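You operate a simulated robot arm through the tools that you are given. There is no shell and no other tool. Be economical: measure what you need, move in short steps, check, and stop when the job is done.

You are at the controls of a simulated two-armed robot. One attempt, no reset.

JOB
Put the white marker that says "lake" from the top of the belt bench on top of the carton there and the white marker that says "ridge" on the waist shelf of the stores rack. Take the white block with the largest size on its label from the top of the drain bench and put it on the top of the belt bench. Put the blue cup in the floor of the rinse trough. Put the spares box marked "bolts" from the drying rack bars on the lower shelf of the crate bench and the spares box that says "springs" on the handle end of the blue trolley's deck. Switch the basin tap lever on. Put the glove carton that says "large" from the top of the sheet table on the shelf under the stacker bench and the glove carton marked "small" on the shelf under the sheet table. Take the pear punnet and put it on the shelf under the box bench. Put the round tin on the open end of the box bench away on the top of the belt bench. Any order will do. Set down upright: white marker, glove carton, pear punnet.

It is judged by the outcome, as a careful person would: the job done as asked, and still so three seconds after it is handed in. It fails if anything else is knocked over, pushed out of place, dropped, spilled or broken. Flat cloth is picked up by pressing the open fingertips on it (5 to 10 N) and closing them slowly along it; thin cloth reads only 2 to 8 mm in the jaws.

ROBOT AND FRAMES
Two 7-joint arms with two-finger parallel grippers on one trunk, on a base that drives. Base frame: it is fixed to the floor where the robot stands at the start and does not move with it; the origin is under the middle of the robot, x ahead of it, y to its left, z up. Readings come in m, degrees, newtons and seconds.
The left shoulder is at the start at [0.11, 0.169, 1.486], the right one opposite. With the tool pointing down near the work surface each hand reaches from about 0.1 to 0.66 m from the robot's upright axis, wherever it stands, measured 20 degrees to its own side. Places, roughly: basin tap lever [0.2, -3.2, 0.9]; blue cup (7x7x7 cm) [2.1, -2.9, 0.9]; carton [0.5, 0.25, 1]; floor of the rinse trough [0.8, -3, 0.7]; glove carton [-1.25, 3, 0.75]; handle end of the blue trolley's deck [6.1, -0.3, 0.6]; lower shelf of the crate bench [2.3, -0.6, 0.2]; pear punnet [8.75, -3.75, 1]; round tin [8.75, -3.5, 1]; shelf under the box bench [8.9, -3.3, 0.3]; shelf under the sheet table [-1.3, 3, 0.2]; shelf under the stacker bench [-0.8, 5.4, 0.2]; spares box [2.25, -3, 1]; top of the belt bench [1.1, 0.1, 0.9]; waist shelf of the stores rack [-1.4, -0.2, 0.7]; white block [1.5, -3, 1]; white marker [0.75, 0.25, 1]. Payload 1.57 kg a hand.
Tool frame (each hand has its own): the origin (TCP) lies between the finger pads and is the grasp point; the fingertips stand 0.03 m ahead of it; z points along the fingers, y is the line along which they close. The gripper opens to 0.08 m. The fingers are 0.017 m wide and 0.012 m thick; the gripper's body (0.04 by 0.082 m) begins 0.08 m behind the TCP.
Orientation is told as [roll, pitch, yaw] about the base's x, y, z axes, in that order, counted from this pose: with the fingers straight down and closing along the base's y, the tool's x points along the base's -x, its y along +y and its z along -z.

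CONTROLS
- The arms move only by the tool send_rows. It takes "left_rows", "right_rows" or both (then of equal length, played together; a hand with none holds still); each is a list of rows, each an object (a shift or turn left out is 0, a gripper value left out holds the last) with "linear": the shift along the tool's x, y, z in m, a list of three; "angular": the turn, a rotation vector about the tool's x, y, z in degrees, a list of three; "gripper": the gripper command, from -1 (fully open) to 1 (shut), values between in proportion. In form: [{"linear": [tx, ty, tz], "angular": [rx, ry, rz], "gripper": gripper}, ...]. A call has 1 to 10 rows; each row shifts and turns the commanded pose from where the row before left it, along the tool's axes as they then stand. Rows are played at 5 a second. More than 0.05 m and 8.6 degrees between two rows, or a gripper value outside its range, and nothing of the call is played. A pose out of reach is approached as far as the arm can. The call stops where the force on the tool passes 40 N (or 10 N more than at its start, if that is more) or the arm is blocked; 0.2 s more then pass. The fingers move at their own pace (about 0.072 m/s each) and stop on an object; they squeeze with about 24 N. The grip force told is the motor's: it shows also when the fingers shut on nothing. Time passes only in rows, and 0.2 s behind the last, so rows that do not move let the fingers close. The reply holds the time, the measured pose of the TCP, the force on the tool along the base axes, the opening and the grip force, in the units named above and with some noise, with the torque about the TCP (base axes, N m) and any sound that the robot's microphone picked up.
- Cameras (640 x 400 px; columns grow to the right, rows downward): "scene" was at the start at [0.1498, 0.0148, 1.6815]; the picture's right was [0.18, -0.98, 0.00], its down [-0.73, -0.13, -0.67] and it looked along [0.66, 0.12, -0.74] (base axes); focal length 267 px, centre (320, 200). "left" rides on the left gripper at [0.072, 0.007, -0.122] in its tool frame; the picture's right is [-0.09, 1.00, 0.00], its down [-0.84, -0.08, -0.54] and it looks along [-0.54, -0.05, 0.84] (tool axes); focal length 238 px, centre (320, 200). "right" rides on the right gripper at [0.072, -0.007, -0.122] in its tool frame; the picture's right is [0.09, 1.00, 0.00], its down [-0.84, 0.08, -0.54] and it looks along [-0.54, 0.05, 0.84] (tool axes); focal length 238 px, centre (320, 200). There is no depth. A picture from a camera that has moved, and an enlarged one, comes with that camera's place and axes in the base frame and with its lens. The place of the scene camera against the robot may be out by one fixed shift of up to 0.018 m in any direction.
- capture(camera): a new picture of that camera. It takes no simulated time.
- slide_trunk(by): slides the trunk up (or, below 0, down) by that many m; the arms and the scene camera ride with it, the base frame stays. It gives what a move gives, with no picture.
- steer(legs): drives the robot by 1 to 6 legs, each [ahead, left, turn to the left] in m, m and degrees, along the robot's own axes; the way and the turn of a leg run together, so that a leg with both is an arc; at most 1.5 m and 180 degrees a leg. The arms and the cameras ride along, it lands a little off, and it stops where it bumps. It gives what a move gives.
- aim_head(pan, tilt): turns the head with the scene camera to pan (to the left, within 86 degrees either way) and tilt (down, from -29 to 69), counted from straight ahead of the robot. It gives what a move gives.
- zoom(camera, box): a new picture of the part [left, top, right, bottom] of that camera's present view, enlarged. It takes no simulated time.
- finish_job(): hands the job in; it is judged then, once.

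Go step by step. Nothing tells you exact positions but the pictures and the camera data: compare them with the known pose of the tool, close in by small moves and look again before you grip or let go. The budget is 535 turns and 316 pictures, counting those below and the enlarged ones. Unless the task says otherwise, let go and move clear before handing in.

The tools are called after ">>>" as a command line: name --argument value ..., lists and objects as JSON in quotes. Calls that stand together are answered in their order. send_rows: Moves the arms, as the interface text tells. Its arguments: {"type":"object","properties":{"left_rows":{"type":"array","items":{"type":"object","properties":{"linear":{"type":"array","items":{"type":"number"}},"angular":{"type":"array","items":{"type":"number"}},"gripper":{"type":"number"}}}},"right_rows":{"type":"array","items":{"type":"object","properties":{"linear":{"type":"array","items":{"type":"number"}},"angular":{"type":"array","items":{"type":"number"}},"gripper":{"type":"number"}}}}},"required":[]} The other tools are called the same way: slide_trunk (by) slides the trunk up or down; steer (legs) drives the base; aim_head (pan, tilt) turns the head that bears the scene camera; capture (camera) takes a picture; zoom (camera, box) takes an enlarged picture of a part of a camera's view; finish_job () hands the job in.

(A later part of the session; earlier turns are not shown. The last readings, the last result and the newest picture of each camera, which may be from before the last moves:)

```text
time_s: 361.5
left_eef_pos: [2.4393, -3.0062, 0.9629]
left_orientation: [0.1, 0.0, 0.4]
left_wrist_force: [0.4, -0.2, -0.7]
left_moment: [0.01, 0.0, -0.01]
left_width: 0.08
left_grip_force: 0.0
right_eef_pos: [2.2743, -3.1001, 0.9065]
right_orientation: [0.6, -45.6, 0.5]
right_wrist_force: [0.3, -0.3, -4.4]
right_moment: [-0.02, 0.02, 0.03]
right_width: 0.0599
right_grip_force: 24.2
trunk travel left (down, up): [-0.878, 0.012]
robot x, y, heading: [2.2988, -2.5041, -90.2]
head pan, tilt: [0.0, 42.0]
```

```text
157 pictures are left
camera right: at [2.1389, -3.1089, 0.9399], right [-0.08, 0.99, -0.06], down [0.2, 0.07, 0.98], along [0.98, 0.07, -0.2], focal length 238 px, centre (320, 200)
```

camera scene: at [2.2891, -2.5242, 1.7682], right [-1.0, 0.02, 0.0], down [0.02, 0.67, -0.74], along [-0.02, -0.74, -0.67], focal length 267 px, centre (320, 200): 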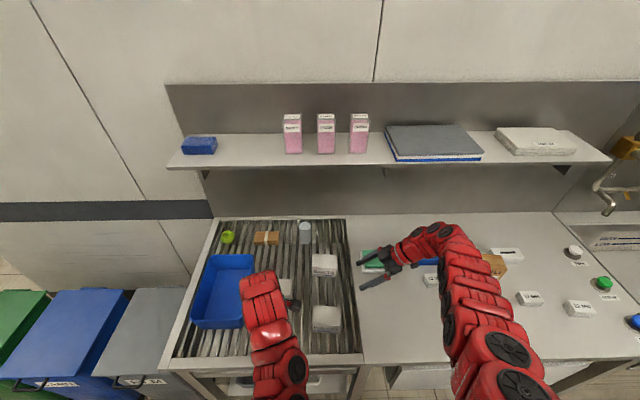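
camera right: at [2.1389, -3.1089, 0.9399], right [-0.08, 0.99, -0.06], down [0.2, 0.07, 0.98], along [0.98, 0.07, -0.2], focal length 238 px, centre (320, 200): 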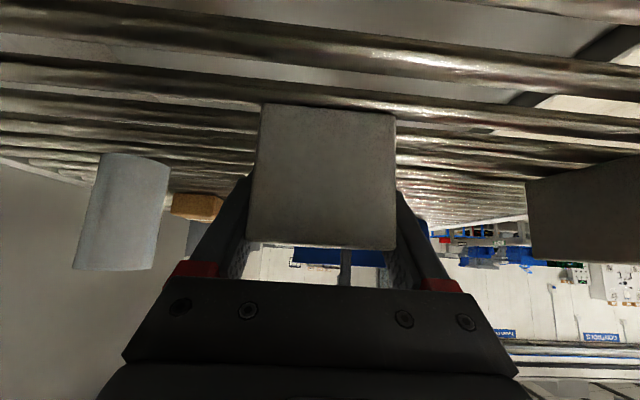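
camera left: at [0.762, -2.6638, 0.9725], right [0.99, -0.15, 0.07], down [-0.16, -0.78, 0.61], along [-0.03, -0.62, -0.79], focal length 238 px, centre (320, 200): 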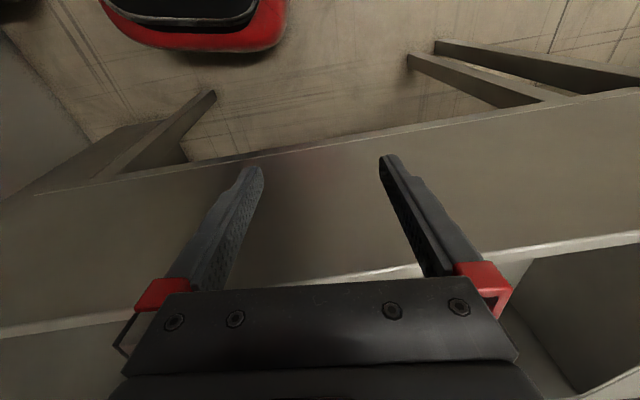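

>>> send_rows --right_rows '[{"linear": [-0.014, 0, -0.014]}, {"linear": [-0.024, 0, -0.024]}, {"linear": [-0.024, 0, -0.024]}, {"linear": [-0.01, 0, -0.01]}, {}]'

>>> capture --camera "right"

>>> capture --camera "left"

>>> capture --camera "scene"

```text
time_s: 362.7
left_eef_pos: [2.4404, -3.0058, 0.9631]
left_orientation: [0.0, 0.0, 0.4]
left_wrist_force: [-0.2, 0.0, 0.5]
left_moment: [0.03, 0.01, 0.0]
left_width: 0.0799
left_grip_force: 0.0
right_eef_pos: [2.2736, -3.0977, 1.0082]
right_orientation: [0.7, -45.6, 0.5]
right_wrist_force: [-1.1, -0.3, -4.1]
right_moment: [0.0, 0.01, -0.01]
right_width: 0.06
right_grip_force: 23.9
trunk travel left (down, up): [-0.878, 0.012]
robot x, y, heading: [2.3006, -2.5056, -90.3]
head pan, tilt: [0.0, 42.0]
```

```text
156 pictures are left
camera right: at [2.1373, -3.1085, 1.0407], right [-0.08, 0.99, -0.06], down [0.2, 0.07, 0.98], along [0.98, 0.07, -0.2], focal length 238 px, centre (320, 200)
```

right: 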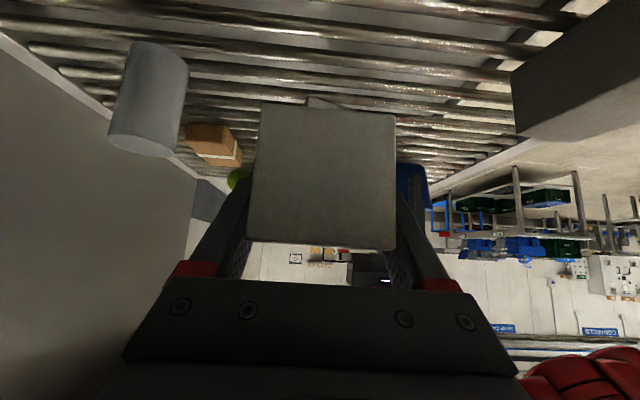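

```text
155 pictures are left
camera left: at [2.3673, -2.9989, 1.0863], right [0.09, 1.0, 0.0], down [0.84, -0.07, 0.54], along [0.54, -0.05, -0.84], focal length 238 px, centre (320, 200)
```

left: 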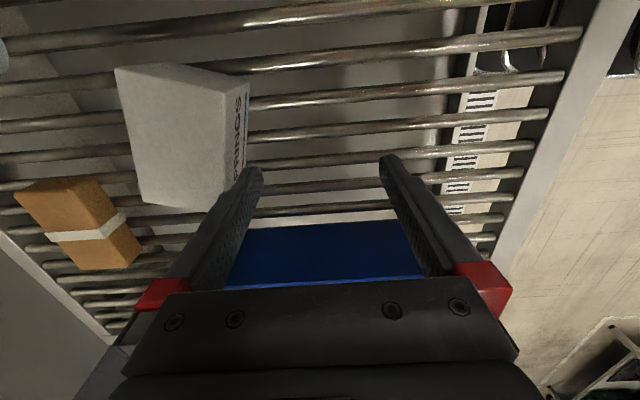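

```text
154 pictures are left
camera scene: at [2.2902, -2.6693, 1.768], right [-1.0, 0.01, 0.0], down [0.0, 0.67, -0.74], along [0.0, -0.74, -0.67], focal length 267 px, centre (320, 200)
```

scene: 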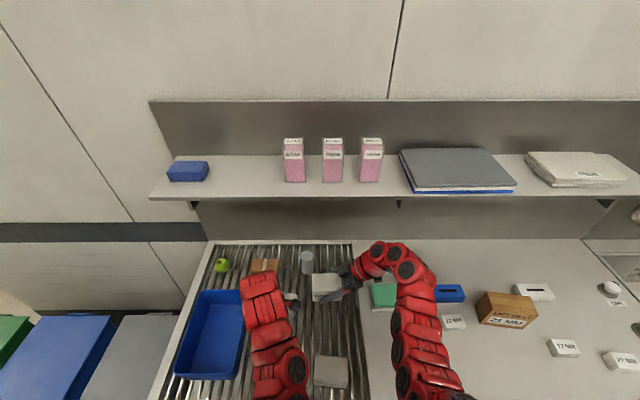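

BOLTS is held. SPRINGS seems to have been nudged (rotated ~-14°, centre ≈[2.413,-3.097]); I back off a bit, raise the left hand and move the right one aside.

>>> steer --legs '[[-0.16, 0, 0]]'

>>> send_rows --left_rows '[{"linear": [0.005, -0.03, -0.02]}, {"linear": [0.005, -0.03, -0.02]}, {"linear": [0.005, -0.03, -0.015], "angular": [0, 0, 7]}, {"angular": [0, 0, 7]}, {}]' --right_rows '[{"linear": [0.025, 0, -0.025]}, {"linear": [0.025, 0, -0.025]}, {"linear": [0.025, 0, -0.025]}, {"linear": [0.02, 0, -0.02]}, {}]'

>>> capture --camera "scene"

```text
time_s: 364.1
left_eef_pos: [2.4436, -2.842, 0.9633]
left_orientation: [0.1, 0.0, 0.8]
left_wrist_force: [-0.8, 1.0, -0.1]
left_moment: [0.01, -0.02, -0.04]
left_width: 0.0798
left_grip_force: 0.1
right_eef_pos: [2.2775, -2.9377, 1.0073]
right_orientation: [0.7, -45.7, 0.8]
right_wrist_force: [0.2, 0.3, -4.6]
right_moment: [0.01, 0.0, 0.0]
right_width: 0.0595
right_grip_force: 24.2
trunk travel left (down, up): [-0.878, 0.012]
robot x, y, heading: [2.299, -2.3392, -89.9]
head pan, tilt: [0.0, 42.0]
```

```text
time_s: 365.4
left_eef_pos: [2.4303, -2.9296, 1.0189]
left_orientation: [0.0, 0.0, -13.4]
left_wrist_force: [-0.9, -0.6, 0.6]
left_moment: [-0.03, 0.02, -0.01]
left_width: 0.0804
left_grip_force: 0.1
right_eef_pos: [2.1423, -2.9382, 1.0051]
right_orientation: [0.6, -45.6, 0.9]
right_wrist_force: [0.3, 0.4, -4.4]
right_moment: [-0.01, 0.02, 0.03]
right_width: 0.0599
right_grip_force: 24.1
trunk travel left (down, up): [-0.878, 0.012]
robot x, y, heading: [2.2987, -2.3421, -90.1]
head pan, tilt: [0.0, 42.0]
```

```text
153 pictures are left
camera scene: at [2.2922, -2.5048, 1.7681], right [-1.0, 0.0, 0.0], down [0.0, 0.67, -0.74], along [0.0, -0.74, -0.67], focal length 267 px, centre (320, 200)
```

scene: 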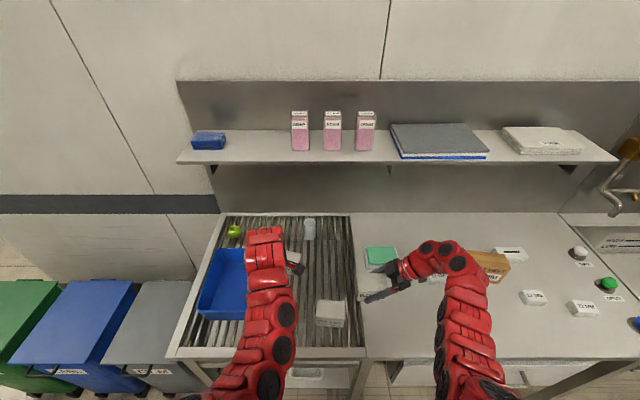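

>>> steer --legs '[[0.11, 0, 0]]'

>>> capture --camera "left"

```text
time_s: 366.6
left_eef_pos: [2.4297, -3.0397, 1.0188]
left_orientation: [-0.1, 0.0, -13.4]
left_wrist_force: [-0.7, -0.9, 0.0]
left_moment: [-0.03, 0.01, 0.0]
left_width: 0.08
left_grip_force: 0.1
right_eef_pos: [2.141, -3.0472, 1.005]
right_orientation: [0.5, -45.6, 0.7]
right_wrist_force: [0.1, 0.0, -4.4]
right_moment: [0.02, -0.01, 0.03]
right_width: 0.0597
right_grip_force: 23.7
trunk travel left (down, up): [-0.878, 0.012]
robot x, y, heading: [2.3026, -2.4472, -89.9]
head pan, tilt: [0.0, 42.0]
```

```text
152 pictures are left
camera left: at [2.3605, -3.0159, 1.1415], right [0.32, 0.95, 0.0], down [0.8, -0.27, 0.54], along [0.51, -0.17, -0.84], focal length 238 px, centre (320, 200)
```

left: 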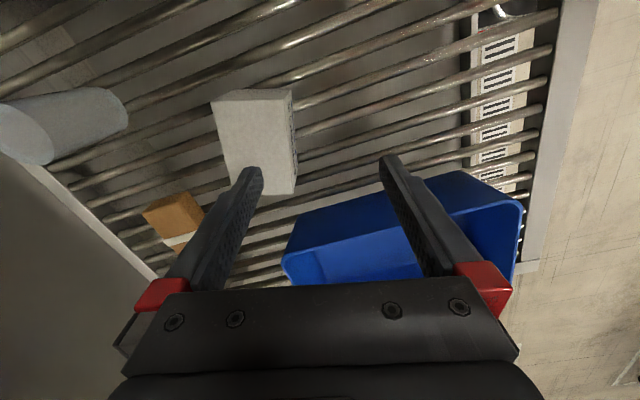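

>>> zoom --camera "left" --box '[180, 70, 340, 210]'

```text
2.86 times, centred on (260, 140) of left
camera zoom: at [2.3605, -3.0159, 1.1415], right [0.32, 0.95, 0.0], down [0.8, -0.27, 0.54], along [0.51, -0.17, -0.84], focal length 681 px, centre (491, 371)
```

zoom: 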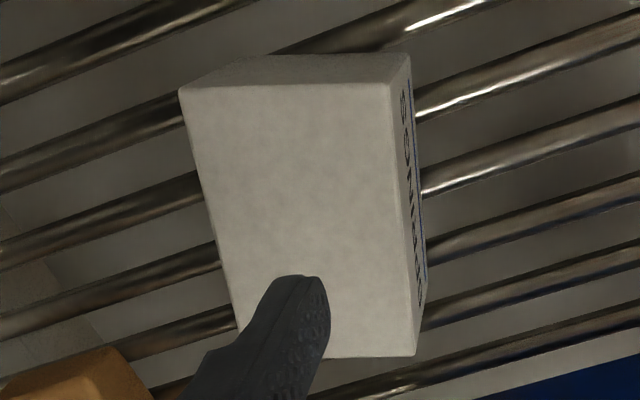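

>>> send_rows --left_rows '[{"angular": [0, 0, 3.6]}, {"linear": [-0.003, -0.029, 0]}, {"linear": [-0.003, -0.029, 0]}, {"linear": [0, 0, 0.03]}, {}]'

>>> capture --camera "left"

```text
time_s: 367.8
left_eef_pos: [2.4205, -3.1, 0.9885]
left_orientation: [0.0, 0.2, -16.9]
left_wrist_force: [1.0, -0.5, 0.3]
left_moment: [-0.01, -0.01, 0.02]
left_width: 0.0802
left_grip_force: 0.0
right_eef_pos: [2.1415, -3.0492, 1.0046]
right_orientation: [0.6, -45.7, 0.8]
right_wrist_force: [0.0, -0.3, -4.9]
right_moment: [0.04, 0.0, 0.01]
right_width: 0.0597
right_grip_force: 23.6
trunk travel left (down, up): [-0.878, 0.012]
robot x, y, heading: [2.2949, -2.4547, -90.0]
head pan, tilt: [0.0, 42.0]
```

```text
150 pictures are left
camera left: at [2.3522, -3.0718, 1.1119], right [0.38, 0.93, 0.0], down [0.78, -0.32, 0.54], along [0.5, -0.2, -0.84], focal length 238 px, centre (320, 200)
```

left: 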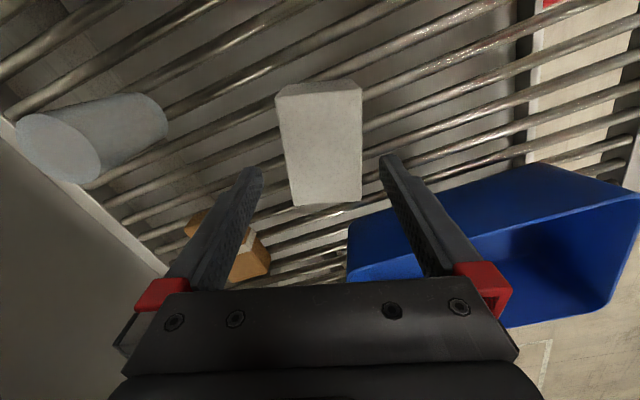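

>>> send_rows --left_rows '[{"linear": [0, 0, 0.03]}, {"linear": [0, 0, 0.03]}, {"linear": [0, 0, 0.014]}, {}]'

>>> capture --camera "left"

```text
time_s: 368.8
left_eef_pos: [2.4169, -3.0993, 0.9135]
left_orientation: [0.0, 0.0, -17.0]
left_wrist_force: [0.3, 0.2, 0.5]
left_moment: [0.01, -0.02, 0.01]
left_width: 0.0802
left_grip_force: 0.0
right_eef_pos: [2.1411, -3.0473, 1.0049]
right_orientation: [0.6, -45.7, 0.8]
right_wrist_force: [0.1, -0.2, -3.5]
right_moment: [0.01, 0.03, 0.0]
right_width: 0.0601
right_grip_force: 24.8
trunk travel left (down, up): [-0.878, 0.012]
robot x, y, heading: [2.3023, -2.447, -90.0]
head pan, tilt: [0.0, 42.0]
```

```text
149 pictures are left
camera left: at [2.3504, -3.0718, 1.0362], right [0.38, 0.93, 0.0], down [0.78, -0.32, 0.54], along [0.5, -0.21, -0.84], focal length 238 px, centre (320, 200)
```

left: 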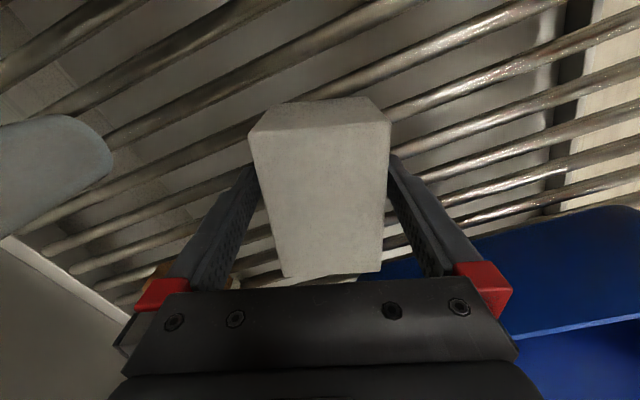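

>>> send_rows --left_rows '[{"gripper": 0}, {"gripper": 1}, {}, {}, {"linear": [0, 0, -0.02]}, {"linear": [0, 0, -0.04]}, {"linear": [0, 0, -0.03]}, {}]'

>>> capture --camera "left"

```text
time_s: 370.6
left_eef_pos: [2.4147, -3.0969, 1.0027]
left_orientation: [0.0, 0.0, -17.0]
left_wrist_force: [-0.8, 0.6, -1.5]
left_moment: [-0.02, -0.03, 0.01]
left_width: 0.0597
left_grip_force: 23.4
right_eef_pos: [2.142, -3.0482, 1.0056]
right_orientation: [0.7, -45.6, 0.7]
right_wrist_force: [0.5, 1.1, -4.6]
right_moment: [-0.02, -0.01, 0.01]
right_width: 0.0597
right_grip_force: 23.5
trunk travel left (down, up): [-0.878, 0.012]
robot x, y, heading: [2.2974, -2.4538, -90.1]
head pan, tilt: [0.0, 42.0]
```

```text
148 pictures are left
camera left: at [2.3485, -3.0697, 1.1253], right [0.38, 0.93, 0.0], down [0.78, -0.32, 0.54], along [0.5, -0.21, -0.84], focal length 238 px, centre (320, 200)
```

left: 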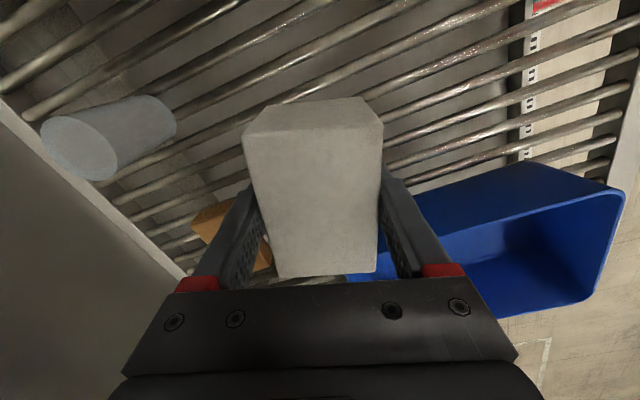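

Both boxes are held. I back away, turn toward the crate bench and look at its lower shelf.

>>> steer --legs '[[-0.65, 0, 0], [0, 0, 90], [0, 0, 90]]'

>>> aim_head --pan 0 --tilt 35

>>> capture --camera "scene"

```text
time_s: 381.8
left_eef_pos: [2.1981, -1.1556, 1.0048]
left_orientation: [-0.1, 0.0, 161.9]
left_wrist_force: [0.5, 0.1, -1.5]
left_moment: [0.01, -0.02, -0.02]
left_width: 0.0595
left_grip_force: 24.1
right_eef_pos: [2.4711, -1.2092, 1.0057]
right_orientation: [0.7, -45.6, 179.7]
right_wrist_force: [0.1, 0.1, -4.3]
right_moment: [0.01, 0.0, 0.01]
right_width: 0.0599
right_grip_force: 24.6
trunk travel left (down, up): [-0.878, 0.012]
robot x, y, heading: [2.3024, -1.8026, 88.7]
head pan, tilt: [0.0, 42.0]
```

```text
time_s: 382.4
left_eef_pos: [2.1974, -1.156, 1.0026]
left_orientation: [-0.1, 0.1, 161.8]
left_wrist_force: [0.2, 1.4, -1.7]
left_moment: [0.01, -0.03, -0.02]
left_width: 0.0597
left_grip_force: 24.1
right_eef_pos: [2.4715, -1.2102, 1.0036]
right_orientation: [0.8, -45.7, 179.6]
right_wrist_force: [0.6, -0.6, -3.6]
right_moment: [-0.01, -0.05, 0.0]
right_width: 0.06
right_grip_force: 24.1
trunk travel left (down, up): [-0.878, 0.012]
robot x, y, heading: [2.2973, -1.8034, 88.7]
head pan, tilt: [0.0, 35.0]
```

```text
147 pictures are left
camera scene: at [2.2968, -1.6337, 1.7784], right [1.0, -0.02, 0.0], down [-0.01, -0.57, -0.82], along [0.02, 0.82, -0.57], focal length 267 px, centre (320, 200)
```

scene: 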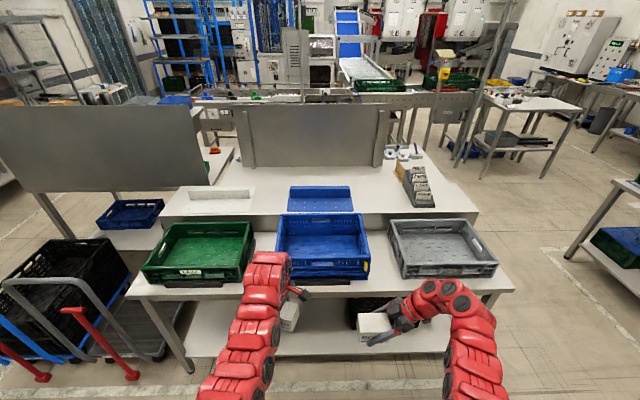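

>>> send_rows --left_rows '[{"linear": [-0.0043, 0.035, 0.016]}, {"linear": [-0.0043, 0.035, 0.016]}, {"linear": [-0.0043, 0.035, 0.016]}, {"linear": [-0.0043, 0.035, 0.016]}, {"linear": [-0.0043, 0.035, 0.016]}, {"linear": [-0.0043, 0.035, 0.016]}, {"linear": [-0.0043, 0.035, 0.016]}, {"linear": [-0.0043, 0.035, 0.016]}, {"linear": [-0.0043, 0.035, 0.016]}, {"linear": [-0.0043, 0.03, 0.016]}]' --right_rows '[{"angular": [6, 0, 6]}, {"angular": [6, 0, 6]}, {"angular": [6, 0, 6]}, {"angular": [6, 0, 6]}, {"angular": [6, 0, 6]}, {"angular": [6, 0, 6]}, {"angular": [6, 0, 6]}, {"angular": [6, 0, 6]}, {"angular": [6, 0, 6]}, {"angular": [6, 0, 6]}]'

>>> slide_trunk --by -0.4

>>> capture --camera "scene"

```text
time_s: 384.6
left_eef_pos: [2.0482, -1.471, 0.8448]
left_orientation: [-0.1, 0.0, 161.9]
left_wrist_force: [-0.6, 0.2, -1.8]
left_moment: [0.01, -0.03, -0.02]
left_width: 0.0596
left_grip_force: 24.2
right_eef_pos: [2.4722, -1.2114, 1.0033]
right_orientation: [0.9, -44.6, 94.4]
right_wrist_force: [0.4, -0.3, -4.2]
right_moment: [-0.01, 0.0, -0.02]
right_width: 0.0599
right_grip_force: 23.6
trunk travel left (down, up): [-0.878, 0.012]
robot x, y, heading: [2.3014, -1.8017, 88.8]
head pan, tilt: [0.0, 35.0]
```

```text
time_s: 388.5
left_eef_pos: [2.0486, -1.4689, 0.443]
left_orientation: [0.1, 0.0, 162.0]
left_wrist_force: [0.6, -0.2, -2.0]
left_moment: [-0.01, 0.03, 0.03]
left_width: 0.0597
left_grip_force: 24.1
right_eef_pos: [2.4719, -1.2091, 0.6039]
right_orientation: [1.1, -44.6, 94.5]
right_wrist_force: [-0.3, 0.2, -4.3]
right_moment: [0.02, 0.05, -0.04]
right_width: 0.0599
right_grip_force: 23.7
trunk travel left (down, up): [-0.478, 0.412]
robot x, y, heading: [2.3037, -1.8048, 89.0]
head pan, tilt: [0.0, 35.0]
```

```text
146 pictures are left
camera scene: at [2.2968, -1.6343, 1.3786], right [1.0, -0.02, 0.0], down [-0.01, -0.57, -0.82], along [0.02, 0.82, -0.57], focal length 267 px, centre (320, 200)
```

scene: 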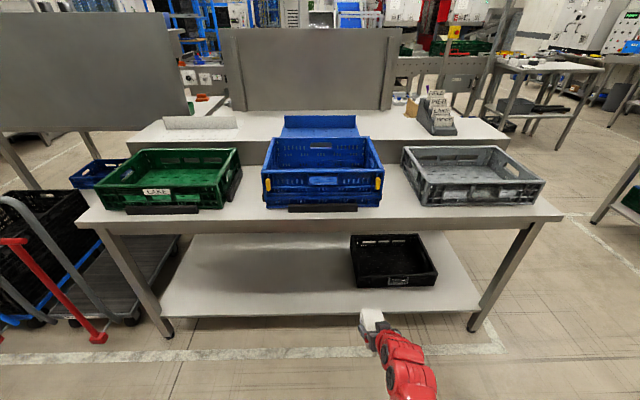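

>>> send_rows --right_rows '[{"linear": [0.03, 0, 0.03], "angular": [3.9, 0, 3.5]}, {"linear": [0.03, 0, 0.03]}, {"linear": [0.03, 0, 0.03]}, {}]'

>>> steer --legs '[[0, 0.22, 0.5], [0.3, 0, 0]]'

>>> slide_trunk --by -0.22

>>> capture --camera "scene"

>>> capture --camera "right"

```text
time_s: 389.5
left_eef_pos: [2.0489, -1.4697, 0.443]
left_orientation: [0.0, 0.0, 161.9]
left_wrist_force: [-0.8, 0.8, -1.5]
left_moment: [0.04, -0.01, 0.03]
left_width: 0.0598
left_grip_force: 23.9
right_eef_pos: [2.4703, -1.2136, 0.4765]
right_orientation: [0.4, -44.6, 89.7]
right_wrist_force: [-0.7, 0.1, -5.2]
right_moment: [-0.03, -0.03, 0.01]
right_width: 0.0598
right_grip_force: 23.9
trunk travel left (down, up): [-0.478, 0.412]
robot x, y, heading: [2.2996, -1.8017, 89.1]
head pan, tilt: [0.0, 35.0]
```

```text
time_s: 392.8
left_eef_pos: [1.8312, -1.1654, 0.4429]
left_orientation: [-0.1, -0.1, 162.6]
left_wrist_force: [-0.5, -0.7, -1.2]
left_moment: [0.0, -0.01, 0.01]
left_width: 0.0598
left_grip_force: 23.9
right_eef_pos: [2.2505, -0.9057, 0.4776]
right_orientation: [0.6, -44.6, 90.2]
right_wrist_force: [-0.5, 0.2, -4.4]
right_moment: [-0.03, -0.02, 0.0]
right_width: 0.0601
right_grip_force: 24.2
trunk travel left (down, up): [-0.478, 0.412]
robot x, y, heading: [2.0897, -1.4973, 89.2]
head pan, tilt: [0.0, 35.0]
```

```text
time_s: 395.1
left_eef_pos: [1.8309, -1.1672, 0.2234]
left_orientation: [0.1, 0.0, 162.5]
left_wrist_force: [-0.5, 0.8, -2.1]
left_moment: [0.02, 0.01, -0.05]
left_width: 0.0597
left_grip_force: 23.9
right_eef_pos: [2.251, -0.9054, 0.258]
right_orientation: [0.5, -44.7, 90.2]
right_wrist_force: [0.5, 0.9, -4.6]
right_moment: [-0.02, 0.0, -0.02]
right_width: 0.0601
right_grip_force: 23.5
trunk travel left (down, up): [-0.258, 0.632]
robot x, y, heading: [2.086, -1.4939, 89.6]
head pan, tilt: [0.0, 35.0]
```

```text
145 pictures are left
camera scene: at [2.081, -1.3285, 1.1586], right [1.0, -0.01, 0.0], down [-0.01, -0.57, -0.82], along [0.01, 0.82, -0.57], focal length 267 px, centre (320, 200)
```

scene: 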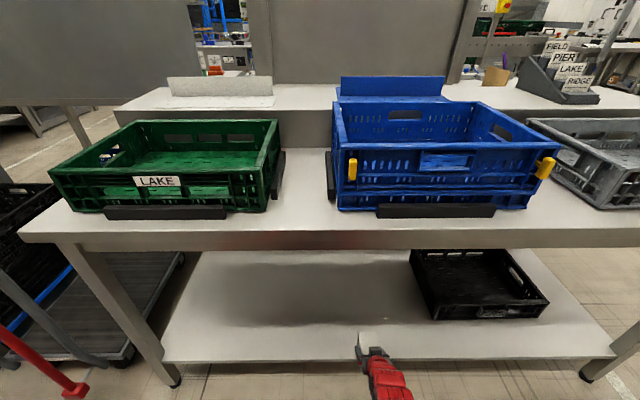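

```text
144 pictures are left
camera right: at [2.2604, -1.0426, 0.293], right [-1.0, -0.08, -0.06], down [-0.07, 0.21, 0.97], along [-0.06, 0.97, -0.22], focal length 238 px, centre (320, 200)
```

right: 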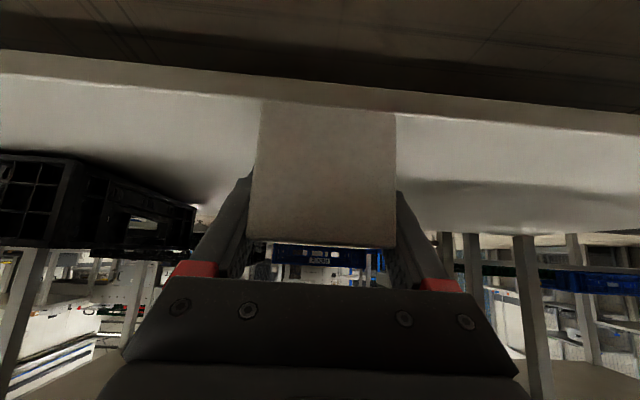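

>>> steer --legs '[[0.19, 0, 0]]'

>>> slide_trunk --by -0.025

>>> capture --camera "right"

```text
time_s: 396.7
left_eef_pos: [1.8311, -0.9753, 0.2244]
left_orientation: [0.0, 0.2, 162.8]
left_wrist_force: [-0.8, 0.0, -0.7]
left_moment: [-0.04, -0.01, -0.02]
left_width: 0.0597
left_grip_force: 23.9
right_eef_pos: [2.2489, -0.7124, 0.2581]
right_orientation: [0.5, -44.5, 90.5]
right_wrist_force: [0.7, 0.3, -4.1]
right_moment: [0.03, -0.01, -0.01]
right_width: 0.0597
right_grip_force: 23.9
trunk travel left (down, up): [-0.258, 0.632]
robot x, y, heading: [2.0845, -1.3056, 89.8]
head pan, tilt: [0.0, 35.0]
```

```text
time_s: 397.4
left_eef_pos: [1.8317, -0.9753, 0.1979]
left_orientation: [0.1, -0.1, 162.7]
left_wrist_force: [0.6, -0.4, -1.3]
left_moment: [-0.01, -0.01, 0.03]
left_width: 0.0596
left_grip_force: 23.5
right_eef_pos: [2.2482, -0.7127, 0.2326]
right_orientation: [0.4, -44.6, 90.6]
right_wrist_force: [-0.4, -1.0, -3.8]
right_moment: [-0.03, 0.01, 0.0]
right_width: 0.0599
right_grip_force: 23.8
trunk travel left (down, up): [-0.233, 0.657]
robot x, y, heading: [2.0901, -1.3044, 89.7]
head pan, tilt: [0.0, 35.0]
```

```text
143 pictures are left
camera right: at [2.2597, -0.8496, 0.268], right [-1.0, -0.08, -0.06], down [-0.07, 0.21, 0.97], along [-0.07, 0.97, -0.22], focal length 238 px, centre (320, 200)
```

right: 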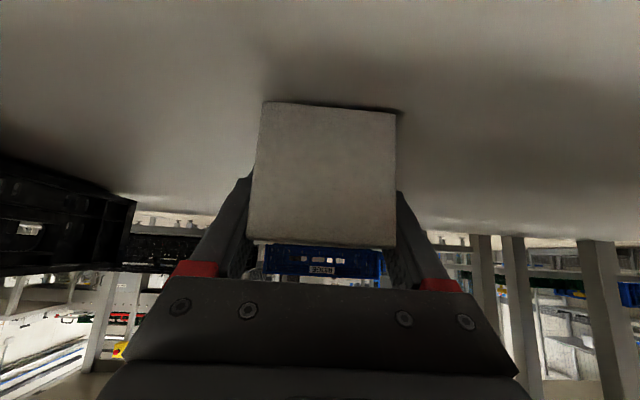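

>>> slide_trunk --by -0.01

>>> slide_trunk --by -0.008

>>> slide_trunk --by -0.008

```text
time_s: 398.0
left_eef_pos: [1.8316, -0.9761, 0.1891]
left_orientation: [-0.2, 0.0, 162.8]
left_wrist_force: [-0.2, 0.0, -1.2]
left_moment: [0.0, -0.01, 0.03]
left_width: 0.0598
left_grip_force: 23.8
right_eef_pos: [2.2505, -0.7116, 0.2273]
right_orientation: [0.4, -45.2, 90.7]
right_wrist_force: [-0.3, 1.4, 22.2]
right_moment: [0.31, -0.8, -0.25]
right_width: 0.0601
right_grip_force: 23.9
trunk travel left (down, up): [-0.223, 0.667]
robot x, y, heading: [2.0894, -1.3036, 89.7]
head pan, tilt: [0.0, 35.0]
```

```text
time_s: 398.3
left_eef_pos: [1.8317, -0.9753, 0.1875]
left_orientation: [0.0, 0.0, 162.8]
left_wrist_force: [0.1, 0.6, -1.0]
left_moment: [0.0, 0.03, 0.01]
left_width: 0.0598
left_grip_force: 23.9
right_eef_pos: [2.2507, -0.7098, 0.2267]
right_orientation: [0.2, -45.5, 90.6]
right_wrist_force: [0.0, 3.6, 6.9]
right_moment: [0.1, -0.32, 0.01]
right_width: 0.0604
right_grip_force: 24.9
trunk travel left (down, up): [-0.222, 0.668]
robot x, y, heading: [2.0844, -1.309, 89.5]
head pan, tilt: [0.0, 35.0]
stopped: the force on the tool passed its limit at 47 N (the readings are from after the stop); the commanded pose is now the measured one
```

```text
time_s: 398.7
left_eef_pos: [1.8316, -0.976, 0.1856]
left_orientation: [-0.2, 0.1, 162.8]
left_wrist_force: [0.4, 0.8, -1.1]
left_moment: [0.01, 0.0, 0.01]
left_width: 0.0596
left_grip_force: 24.0
right_eef_pos: [2.2515, -0.7064, 0.2289]
right_orientation: [0.3, -45.9, 90.6]
right_wrist_force: [-0.6, 0.7, 7.2]
right_moment: [-0.01, -0.3, -0.1]
right_width: 0.0598
right_grip_force: 24.2
trunk travel left (down, up): [-0.219, 0.671]
robot x, y, heading: [2.0906, -1.3083, 89.7]
head pan, tilt: [0.0, 35.0]
stopped: the force on the tool passed its limit at 49 N (the readings are from after the stop); the commanded pose is now the measured one
```

Contact. I release the box and check.

>>> send_rows --right_rows '[{"linear": [-0.001, 0, -0.001]}, {"gripper": 0.1}, {"gripper": -0.5}, {"gripper": -1}, {}, {}]'

>>> capture --camera "right"

```text
time_s: 400.1
left_eef_pos: [1.8314, -0.9757, 0.1856]
left_orientation: [-0.2, 0.0, 162.7]
left_wrist_force: [-0.6, -0.2, -2.4]
left_moment: [0.01, -0.02, -0.01]
left_width: 0.0597
left_grip_force: 24.1
right_eef_pos: [2.2501, -0.708, 0.2269]
right_orientation: [0.4, -45.6, 90.5]
right_wrist_force: [-9.7, -4.1, 11.0]
right_moment: [0.07, -0.14, 0.0]
right_width: 0.0715
right_grip_force: 0.1
trunk travel left (down, up): [-0.219, 0.671]
robot x, y, heading: [2.091, -1.307, 89.5]
head pan, tilt: [0.0, 35.0]
```

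```text
142 pictures are left
camera right: at [2.26, -0.8453, 0.2602], right [-1.0, -0.08, -0.06], down [-0.08, 0.2, 0.98], along [-0.06, 0.98, -0.2], focal length 238 px, centre (320, 200)
```

right: 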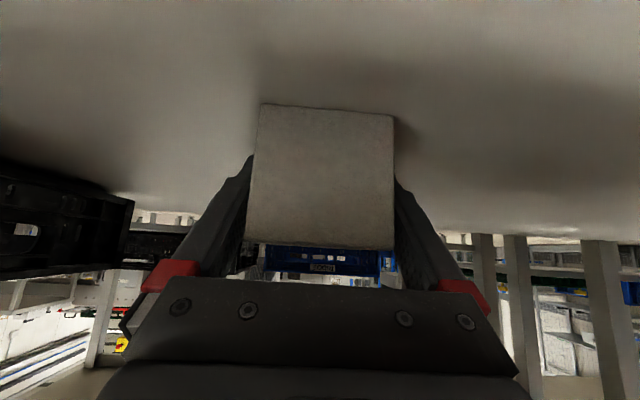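

>>> slide_trunk --by 0.006

>>> send_rows --right_rows '[{"gripper": -1}, {}, {}]'

>>> capture --camera "right"

```text
time_s: 400.6
left_eef_pos: [1.8322, -0.9752, 0.191]
left_orientation: [0.0, 0.0, 162.5]
left_wrist_force: [0.0, -0.5, -1.5]
left_moment: [-0.01, 0.01, -0.04]
left_width: 0.0601
left_grip_force: 24.0
right_eef_pos: [2.2517, -0.7064, 0.2324]
right_orientation: [0.2, -45.5, 90.4]
right_wrist_force: [0.0, 0.2, -0.7]
right_moment: [-0.03, 0.01, -0.03]
right_width: 0.0799
right_grip_force: 0.1
trunk travel left (down, up): [-0.225, 0.665]
robot x, y, heading: [2.091, -1.3046, 89.7]
head pan, tilt: [0.0, 35.0]
```

```text
time_s: 401.4
left_eef_pos: [1.8301, -0.9756, 0.1908]
left_orientation: [-0.1, 0.0, 162.9]
left_wrist_force: [0.3, -0.1, 0.3]
left_moment: [-0.03, 0.01, 0.01]
left_width: 0.0596
left_grip_force: 24.2
right_eef_pos: [2.2503, -0.7088, 0.2326]
right_orientation: [0.3, -45.6, 90.6]
right_wrist_force: [0.5, 1.2, 0.0]
right_moment: [-0.01, 0.03, 0.01]
right_width: 0.0802
right_grip_force: 0.1
trunk travel left (down, up): [-0.225, 0.665]
robot x, y, heading: [2.0903, -1.3084, 89.8]
head pan, tilt: [0.0, 35.0]
```

```text
141 pictures are left
camera right: at [2.2604, -0.845, 0.2656], right [-1.0, -0.08, -0.06], down [-0.08, 0.2, 0.98], along [-0.06, 0.98, -0.2], focal length 238 px, centre (320, 200)
```

right: 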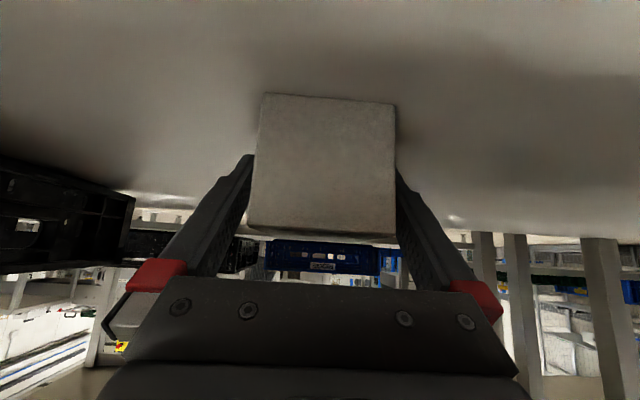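

>>> steer --legs '[[-0.45, 0, 0]]'

>>> capture --camera "scene"

>>> slide_trunk --by 0.4

```text
time_s: 404.1
left_eef_pos: [1.8294, -1.4152, 0.1911]
left_orientation: [0.0, -0.1, 162.3]
left_wrist_force: [-0.6, 1.5, -1.4]
left_moment: [0.02, 0.0, 0.01]
left_width: 0.0596
left_grip_force: 24.0
right_eef_pos: [2.2509, -1.1513, 0.2339]
right_orientation: [0.4, -45.5, 90.0]
right_wrist_force: [-0.6, 0.3, 0.1]
right_moment: [0.01, -0.01, -0.01]
right_width: 0.08
right_grip_force: 0.1
trunk travel left (down, up): [-0.225, 0.665]
robot x, y, heading: [2.0853, -1.7488, 89.3]
head pan, tilt: [0.0, 35.0]
```

```text
140 pictures are left
camera scene: at [2.0787, -1.5786, 1.1256], right [1.0, -0.01, 0.0], down [-0.01, -0.57, -0.82], along [0.01, 0.82, -0.57], focal length 267 px, centre (320, 200)
```

scene: 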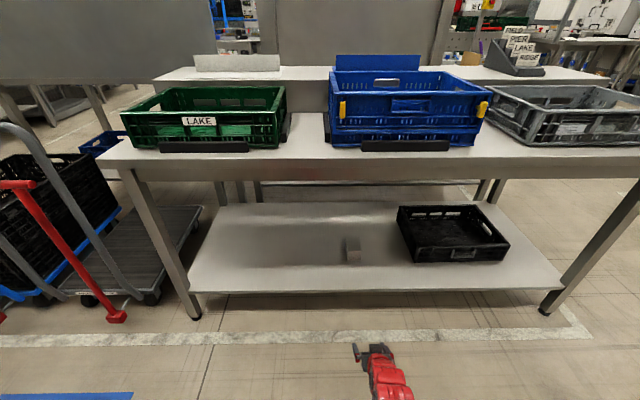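

```text
time_s: 407.9
left_eef_pos: [1.8292, -1.4148, 0.5911]
left_orientation: [-0.1, 0.0, 162.2]
left_wrist_force: [0.1, 0.0, -1.1]
left_moment: [0.02, 0.01, 0.01]
left_width: 0.0597
left_grip_force: 24.2
right_eef_pos: [2.2509, -1.1506, 0.6322]
right_orientation: [0.4, -45.6, 90.0]
right_wrist_force: [-0.1, 0.8, 0.3]
right_moment: [0.0, -0.01, 0.01]
right_width: 0.0798
right_grip_force: 0.0
trunk travel left (down, up): [-0.625, 0.265]
robot x, y, heading: [2.0862, -1.7472, 89.1]
head pan, tilt: [0.0, 35.0]
```

BOLTS is on the crate bench's lower shelf. I turn toward +x and head for the blue trolley.

>>> steer --legs '[[0, 0, -90]]'

>>> aim_head --pan 10 --tilt 20

>>> capture --camera "scene"

```text
time_s: 412.1
left_eef_pos: [2.4137, -1.4894, 0.5919]
left_orientation: [0.0, -0.1, 72.9]
left_wrist_force: [-0.2, -0.7, -1.9]
left_moment: [0.03, 0.0, -0.01]
left_width: 0.0597
left_grip_force: 24.4
right_eef_pos: [2.6821, -1.907, 0.6327]
right_orientation: [0.4, -45.5, 0.8]
right_wrist_force: [0.0, 0.0, 0.1]
right_moment: [0.02, 0.01, -0.01]
right_width: 0.0799
right_grip_force: 0.0
trunk travel left (down, up): [-0.625, 0.265]
robot x, y, heading: [2.0862, -1.7494, -0.1]
head pan, tilt: [0.0, 35.0]
```

```text
time_s: 412.9
left_eef_pos: [2.4143, -1.4885, 0.5909]
left_orientation: [0.0, -0.1, 73.0]
left_wrist_force: [-0.8, -0.3, -1.4]
left_moment: [0.0, 0.01, -0.01]
left_width: 0.0598
left_grip_force: 23.7
right_eef_pos: [2.6827, -1.9079, 0.6321]
right_orientation: [0.5, -45.6, 0.7]
right_wrist_force: [-0.1, -0.3, -0.1]
right_moment: [-0.03, 0.01, 0.01]
right_width: 0.0799
right_grip_force: 0.1
trunk travel left (down, up): [-0.625, 0.265]
robot x, y, heading: [2.0839, -1.7511, -0.0]
head pan, tilt: [10.0, 20.0]
```

```text
139 pictures are left
camera scene: at [2.2484, -1.7308, 1.5493], right [0.17, -0.99, 0.0], down [-0.34, -0.06, -0.94], along [0.93, 0.16, -0.34], focal length 267 px, centre (320, 200)
```

scene: 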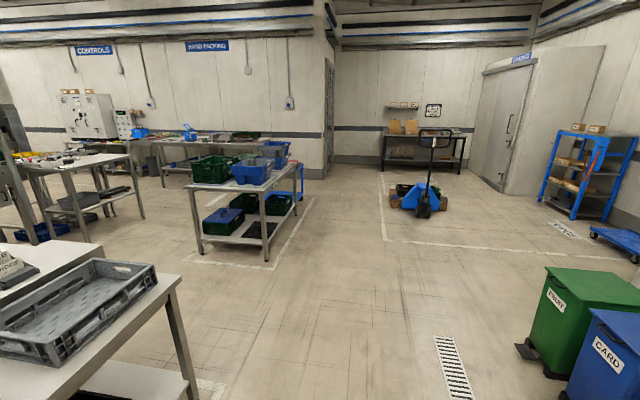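

>>> steer --legs '[[1.4, 0.1, 0], [1.3, 0.1, 0]]'

>>> aim_head --pan 30 --tilt 25

>>> capture --camera "scene"

```text
time_s: 426.0
left_eef_pos: [5.1044, -1.3108, 0.5901]
left_orientation: [0.0, 0.1, 72.5]
left_wrist_force: [0.5, -0.2, -1.0]
left_moment: [0.01, -0.03, 0.02]
left_width: 0.06
left_grip_force: 23.8
right_eef_pos: [5.3707, -1.7322, 0.6327]
right_orientation: [0.5, -45.6, 0.2]
right_wrist_force: [-0.4, 0.6, 0.0]
right_moment: [0.01, -0.01, -0.02]
right_width: 0.0799
right_grip_force: 0.1
trunk travel left (down, up): [-0.625, 0.265]
robot x, y, heading: [4.7744, -1.5674, -0.6]
head pan, tilt: [10.0, 20.0]
```

```text
time_s: 426.8
left_eef_pos: [5.1042, -1.3109, 0.591]
left_orientation: [-0.2, 0.0, 72.5]
left_wrist_force: [-0.4, -0.7, -1.6]
left_moment: [0.02, -0.01, 0.02]
left_width: 0.0601
left_grip_force: 23.8
right_eef_pos: [5.3706, -1.7311, 0.6331]
right_orientation: [0.4, -45.6, 0.2]
right_wrist_force: [0.3, -0.8, -0.2]
right_moment: [0.01, 0.0, -0.04]
right_width: 0.08
right_grip_force: 0.0
trunk travel left (down, up): [-0.625, 0.265]
robot x, y, heading: [4.7707, -1.5662, -0.6]
head pan, tilt: [30.0, 25.0]
```

```text
138 pictures are left
camera scene: at [4.9255, -1.522, 1.5413], right [0.49, -0.87, 0.0], down [-0.37, -0.21, -0.91], along [0.79, 0.44, -0.42], focal length 267 px, centre (320, 200)
```

scene: 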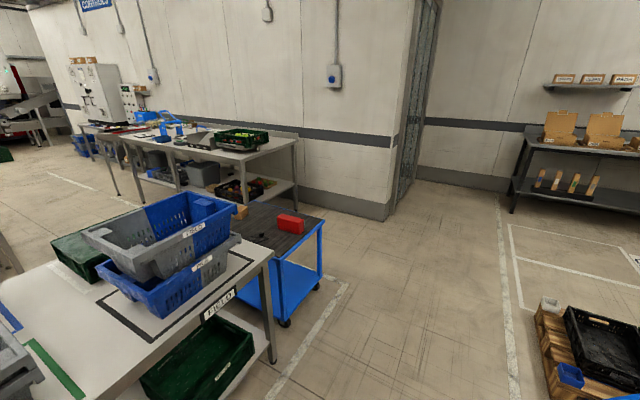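

>>> zoom --camera "scene" --box '[200, 180, 360, 340]'

```text
2.50 times, centred on (280, 260) of scene
camera zoom: at [4.9255, -1.522, 1.5413], right [0.49, -0.87, 0.0], down [-0.37, -0.21, -0.91], along [0.79, 0.44, -0.42], focal length 668 px, centre (420, 50)
```

zoom: 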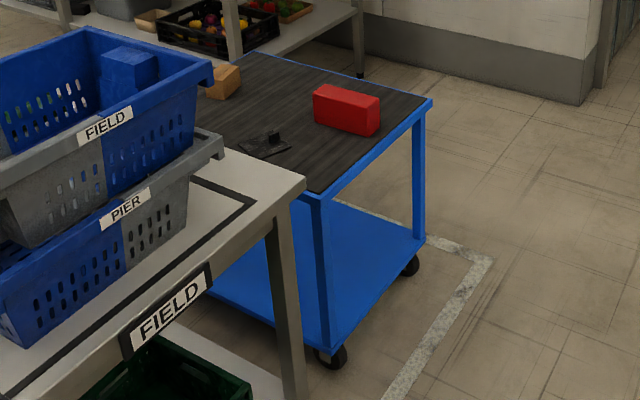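

>>> steer --legs '[[1.35, -0.1, 0.6], [0, 0, 90]]'

>>> aim_head --pan 0 --tilt 30

>>> capture --camera "scene"

```text
time_s: 437.4
left_eef_pos: [5.861, -1.3413, 0.59]
left_orientation: [0.0, 0.1, 163.0]
left_wrist_force: [0.1, 0.1, -1.9]
left_moment: [-0.01, 0.0, 0.01]
left_width: 0.0597
left_grip_force: 24.0
right_eef_pos: [6.28, -1.0723, 0.6338]
right_orientation: [0.4, -45.7, 90.8]
right_wrist_force: [0.8, -0.8, 0.6]
right_moment: [-0.03, 0.0, -0.01]
right_width: 0.08
right_grip_force: 0.0
trunk travel left (down, up): [-0.625, 0.265]
robot x, y, heading: [6.1182, -1.6711, 89.9]
head pan, tilt: [30.0, 25.0]
```

```text
time_s: 438.3
left_eef_pos: [5.8616, -1.3411, 0.5906]
left_orientation: [0.1, 0.1, 163.0]
left_wrist_force: [-0.3, 0.3, -2.1]
left_moment: [-0.03, 0.02, 0.01]
left_width: 0.0595
left_grip_force: 24.3
right_eef_pos: [6.2793, -1.0716, 0.6327]
right_orientation: [0.3, -45.6, 90.7]
right_wrist_force: [0.2, -0.4, -0.1]
right_moment: [-0.01, 0.01, 0.01]
right_width: 0.08
right_grip_force: 0.1
trunk travel left (down, up): [-0.625, 0.265]
robot x, y, heading: [6.1172, -1.6685, 89.7]
head pan, tilt: [0.0, 30.0]
```

```text
136 pictures are left
camera scene: at [6.1119, -1.4991, 1.5334], right [1.0, 0.0, 0.0], down [0.0, -0.5, -0.87], along [0.0, 0.87, -0.5], focal length 267 px, centre (320, 200)
```

scene: 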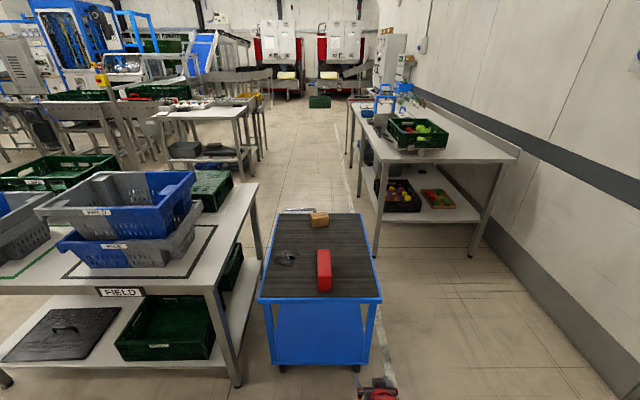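

>>> zoom --camera "scene" --box '[240, 195, 400, 315]'

```text
3.33 times, centred on (320, 255) of scene
camera zoom: at [6.1119, -1.4991, 1.5334], right [1.0, 0.0, 0.0], down [0.0, -0.5, -0.87], along [0.0, 0.87, -0.5], focal length 891 px, centre (320, 17)
```

zoom: 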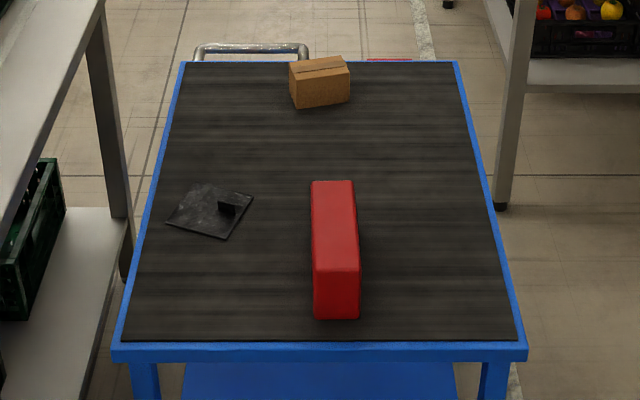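

The handle is at the trolley's far end (deck z≈0.61, y from -0.73 to -0.07). I'll lower the shoulders to get long reach, swing the right hand out to the side, and raise/extend the left hand with SPRINGS.

>>> slide_trunk --by -0.2

>>> send_rows --left_rows '[{"linear": [-0.003, -0.03, -0.038]}, {"linear": [-0.003, -0.03, -0.038]}, {"linear": [-0.003, -0.03, -0.038]}, {"linear": [-0.003, -0.03, -0.038]}, {"linear": [-0.003, -0.03, -0.038]}, {"linear": [-0.003, -0.03, -0.038]}, {"linear": [-0.003, -0.03, -0.038]}, {"linear": [-0.003, -0.03, -0.038]}, {"linear": [-0.003, -0.03, -0.038]}, {"linear": [-0.003, -0.03, -0.038]}]' --right_rows '[{"linear": [0, -0.03, 0]}, {"linear": [0, -0.03, 0]}, {"linear": [0, -0.03, 0]}, {"linear": [0, -0.03, 0]}, {"linear": [0, -0.03, 0]}, {"linear": [0, -0.03, 0]}, {"linear": [0, -0.03, 0]}, {}, {}, {}]'

```text
time_s: 440.5
left_eef_pos: [5.8622, -1.3413, 0.3896]
left_orientation: [-0.1, 0.1, 162.9]
left_wrist_force: [0.8, -0.1, -1.9]
left_moment: [0.01, -0.03, -0.01]
left_width: 0.0597
left_grip_force: 24.0
right_eef_pos: [6.2806, -1.0717, 0.4336]
right_orientation: [0.5, -45.7, 90.8]
right_wrist_force: [-0.8, -0.6, -0.6]
right_moment: [0.01, 0.01, 0.02]
right_width: 0.0798
right_grip_force: 0.1
trunk travel left (down, up): [-0.425, 0.465]
robot x, y, heading: [6.1201, -1.668, 90.1]
head pan, tilt: [0.0, 30.0]
```

```text
time_s: 442.7
left_eef_pos: [5.8993, -1.1376, 0.6119]
left_orientation: [-0.1, -0.1, 162.9]
left_wrist_force: [0.8, -0.7, -1.7]
left_moment: [0.04, -0.01, 0.0]
left_width: 0.0597
left_grip_force: 24.2
left hand out of reach, approached as far as the arm can: row 6, 7, 8, 9, 10
right_eef_pos: [6.4874, -1.0702, 0.4287]
right_orientation: [0.5, -45.7, 90.7]
right_wrist_force: [0.6, -0.5, -0.8]
right_moment: [0.01, -0.01, 0.04]
right_width: 0.0801
right_grip_force: 0.1
trunk travel left (down, up): [-0.425, 0.465]
robot x, y, heading: [6.1209, -1.6709, 89.7]
head pan, tilt: [0.0, 30.0]
```

>>> send_rows --left_rows '[{"linear": [-0.0116, -0.038, 0]}, {"linear": [-0.0116, -0.038, 0]}, {"linear": [-0.0116, -0.038, 0]}, {"linear": [-0.0116, -0.038, -0.01]}, {"linear": [-0.0116, -0.038, -0.02]}, {"linear": [-0.003, -0.01, -0.045]}, {"linear": [-0.003, -0.01, -0.045]}, {"linear": [0, 0, -0.045]}, {"linear": [0, 0, -0.03]}, {}]'

```text
time_s: 444.9
left_eef_pos: [5.9076, -0.9452, 0.8024]
left_orientation: [0.0, 0.1, 163.0]
left_wrist_force: [-0.6, 0.4, -0.9]
left_moment: [0.03, 0.0, 0.0]
left_width: 0.0597
left_grip_force: 24.5
left hand out of reach, approached as far as the arm can: row 5, 6, 7, 9
right_eef_pos: [6.4879, -1.0692, 0.4312]
right_orientation: [0.3, -45.5, 90.7]
right_wrist_force: [0.0, -0.4, -0.5]
right_moment: [-0.03, -0.02, 0.02]
right_width: 0.0799
right_grip_force: 0.1
trunk travel left (down, up): [-0.425, 0.465]
robot x, y, heading: [6.1208, -1.6711, 90.1]
head pan, tilt: [0.0, 30.0]
```

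>>> steer --legs '[[0.45, -0.07, 0]]'

>>> capture --camera "scene"

>>> capture --camera "left"

```text
time_s: 447.7
left_eef_pos: [5.9752, -0.4964, 0.8015]
left_orientation: [-0.1, 0.1, 163.2]
left_wrist_force: [0.0, -0.1, -1.9]
left_moment: [-0.03, 0.01, -0.04]
left_width: 0.0595
left_grip_force: 23.9
right_eef_pos: [6.5544, -0.6153, 0.4295]
right_orientation: [0.4, -45.6, 90.9]
right_wrist_force: [-0.2, 0.5, 0.3]
right_moment: [-0.02, 0.0, -0.04]
right_width: 0.08
right_grip_force: 0.0
trunk travel left (down, up): [-0.425, 0.465]
robot x, y, heading: [6.1885, -1.2173, 90.0]
head pan, tilt: [0.0, 30.0]
```

```text
134 pictures are left
camera scene: at [6.1812, -1.0471, 1.3332], right [1.0, 0.0, 0.0], down [0.0, -0.5, -0.87], along [0.0, 0.87, -0.5], focal length 267 px, centre (320, 200)
```

scene: 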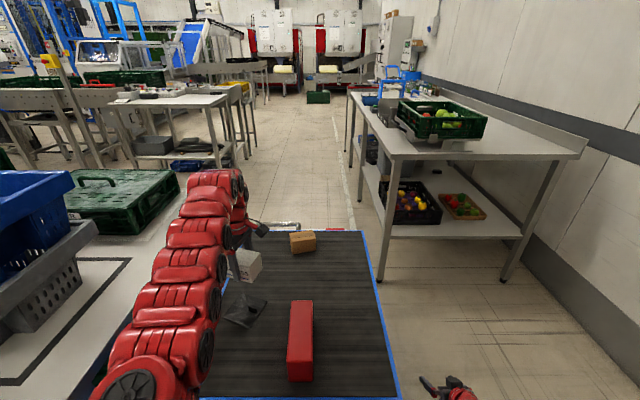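

```text
133 pictures are left
camera left: at [6.0417, -0.5216, 0.9239], right [-0.38, -0.93, 0.0], down [-0.78, 0.32, 0.54], along [-0.5, 0.2, -0.84], focal length 238 px, centre (320, 200)
```

left: 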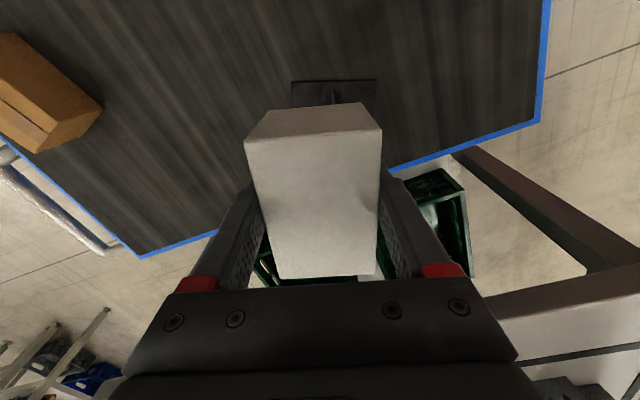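

>>> steer --legs '[[0.225, 0.015, 0]]'

>>> capture --camera "left"

```text
time_s: 449.4
left_eef_pos: [5.9624, -0.2742, 0.8014]
left_orientation: [0.0, 0.1, 163.1]
left_wrist_force: [0.8, 0.1, -2.4]
left_moment: [-0.05, -0.01, 0.02]
left_width: 0.06
left_grip_force: 24.1
right_eef_pos: [6.5417, -0.3985, 0.4292]
right_orientation: [0.4, -45.6, 90.8]
right_wrist_force: [-0.2, -0.4, -0.6]
right_moment: [-0.01, -0.02, 0.0]
right_width: 0.08
right_grip_force: 0.1
trunk travel left (down, up): [-0.425, 0.465]
robot x, y, heading: [6.1759, -1.0, 89.9]
head pan, tilt: [0.0, 30.0]
```

```text
132 pictures are left
camera left: at [6.0277, -0.3013, 0.9235], right [-0.38, -0.93, 0.0], down [-0.78, 0.32, 0.54], along [-0.5, 0.2, -0.84], focal length 238 px, centre (320, 200)
```

left: 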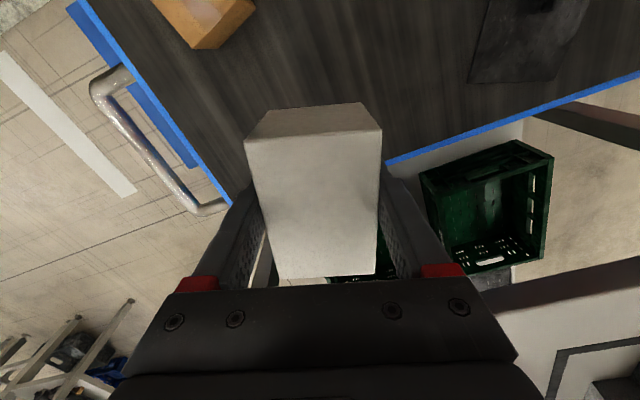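

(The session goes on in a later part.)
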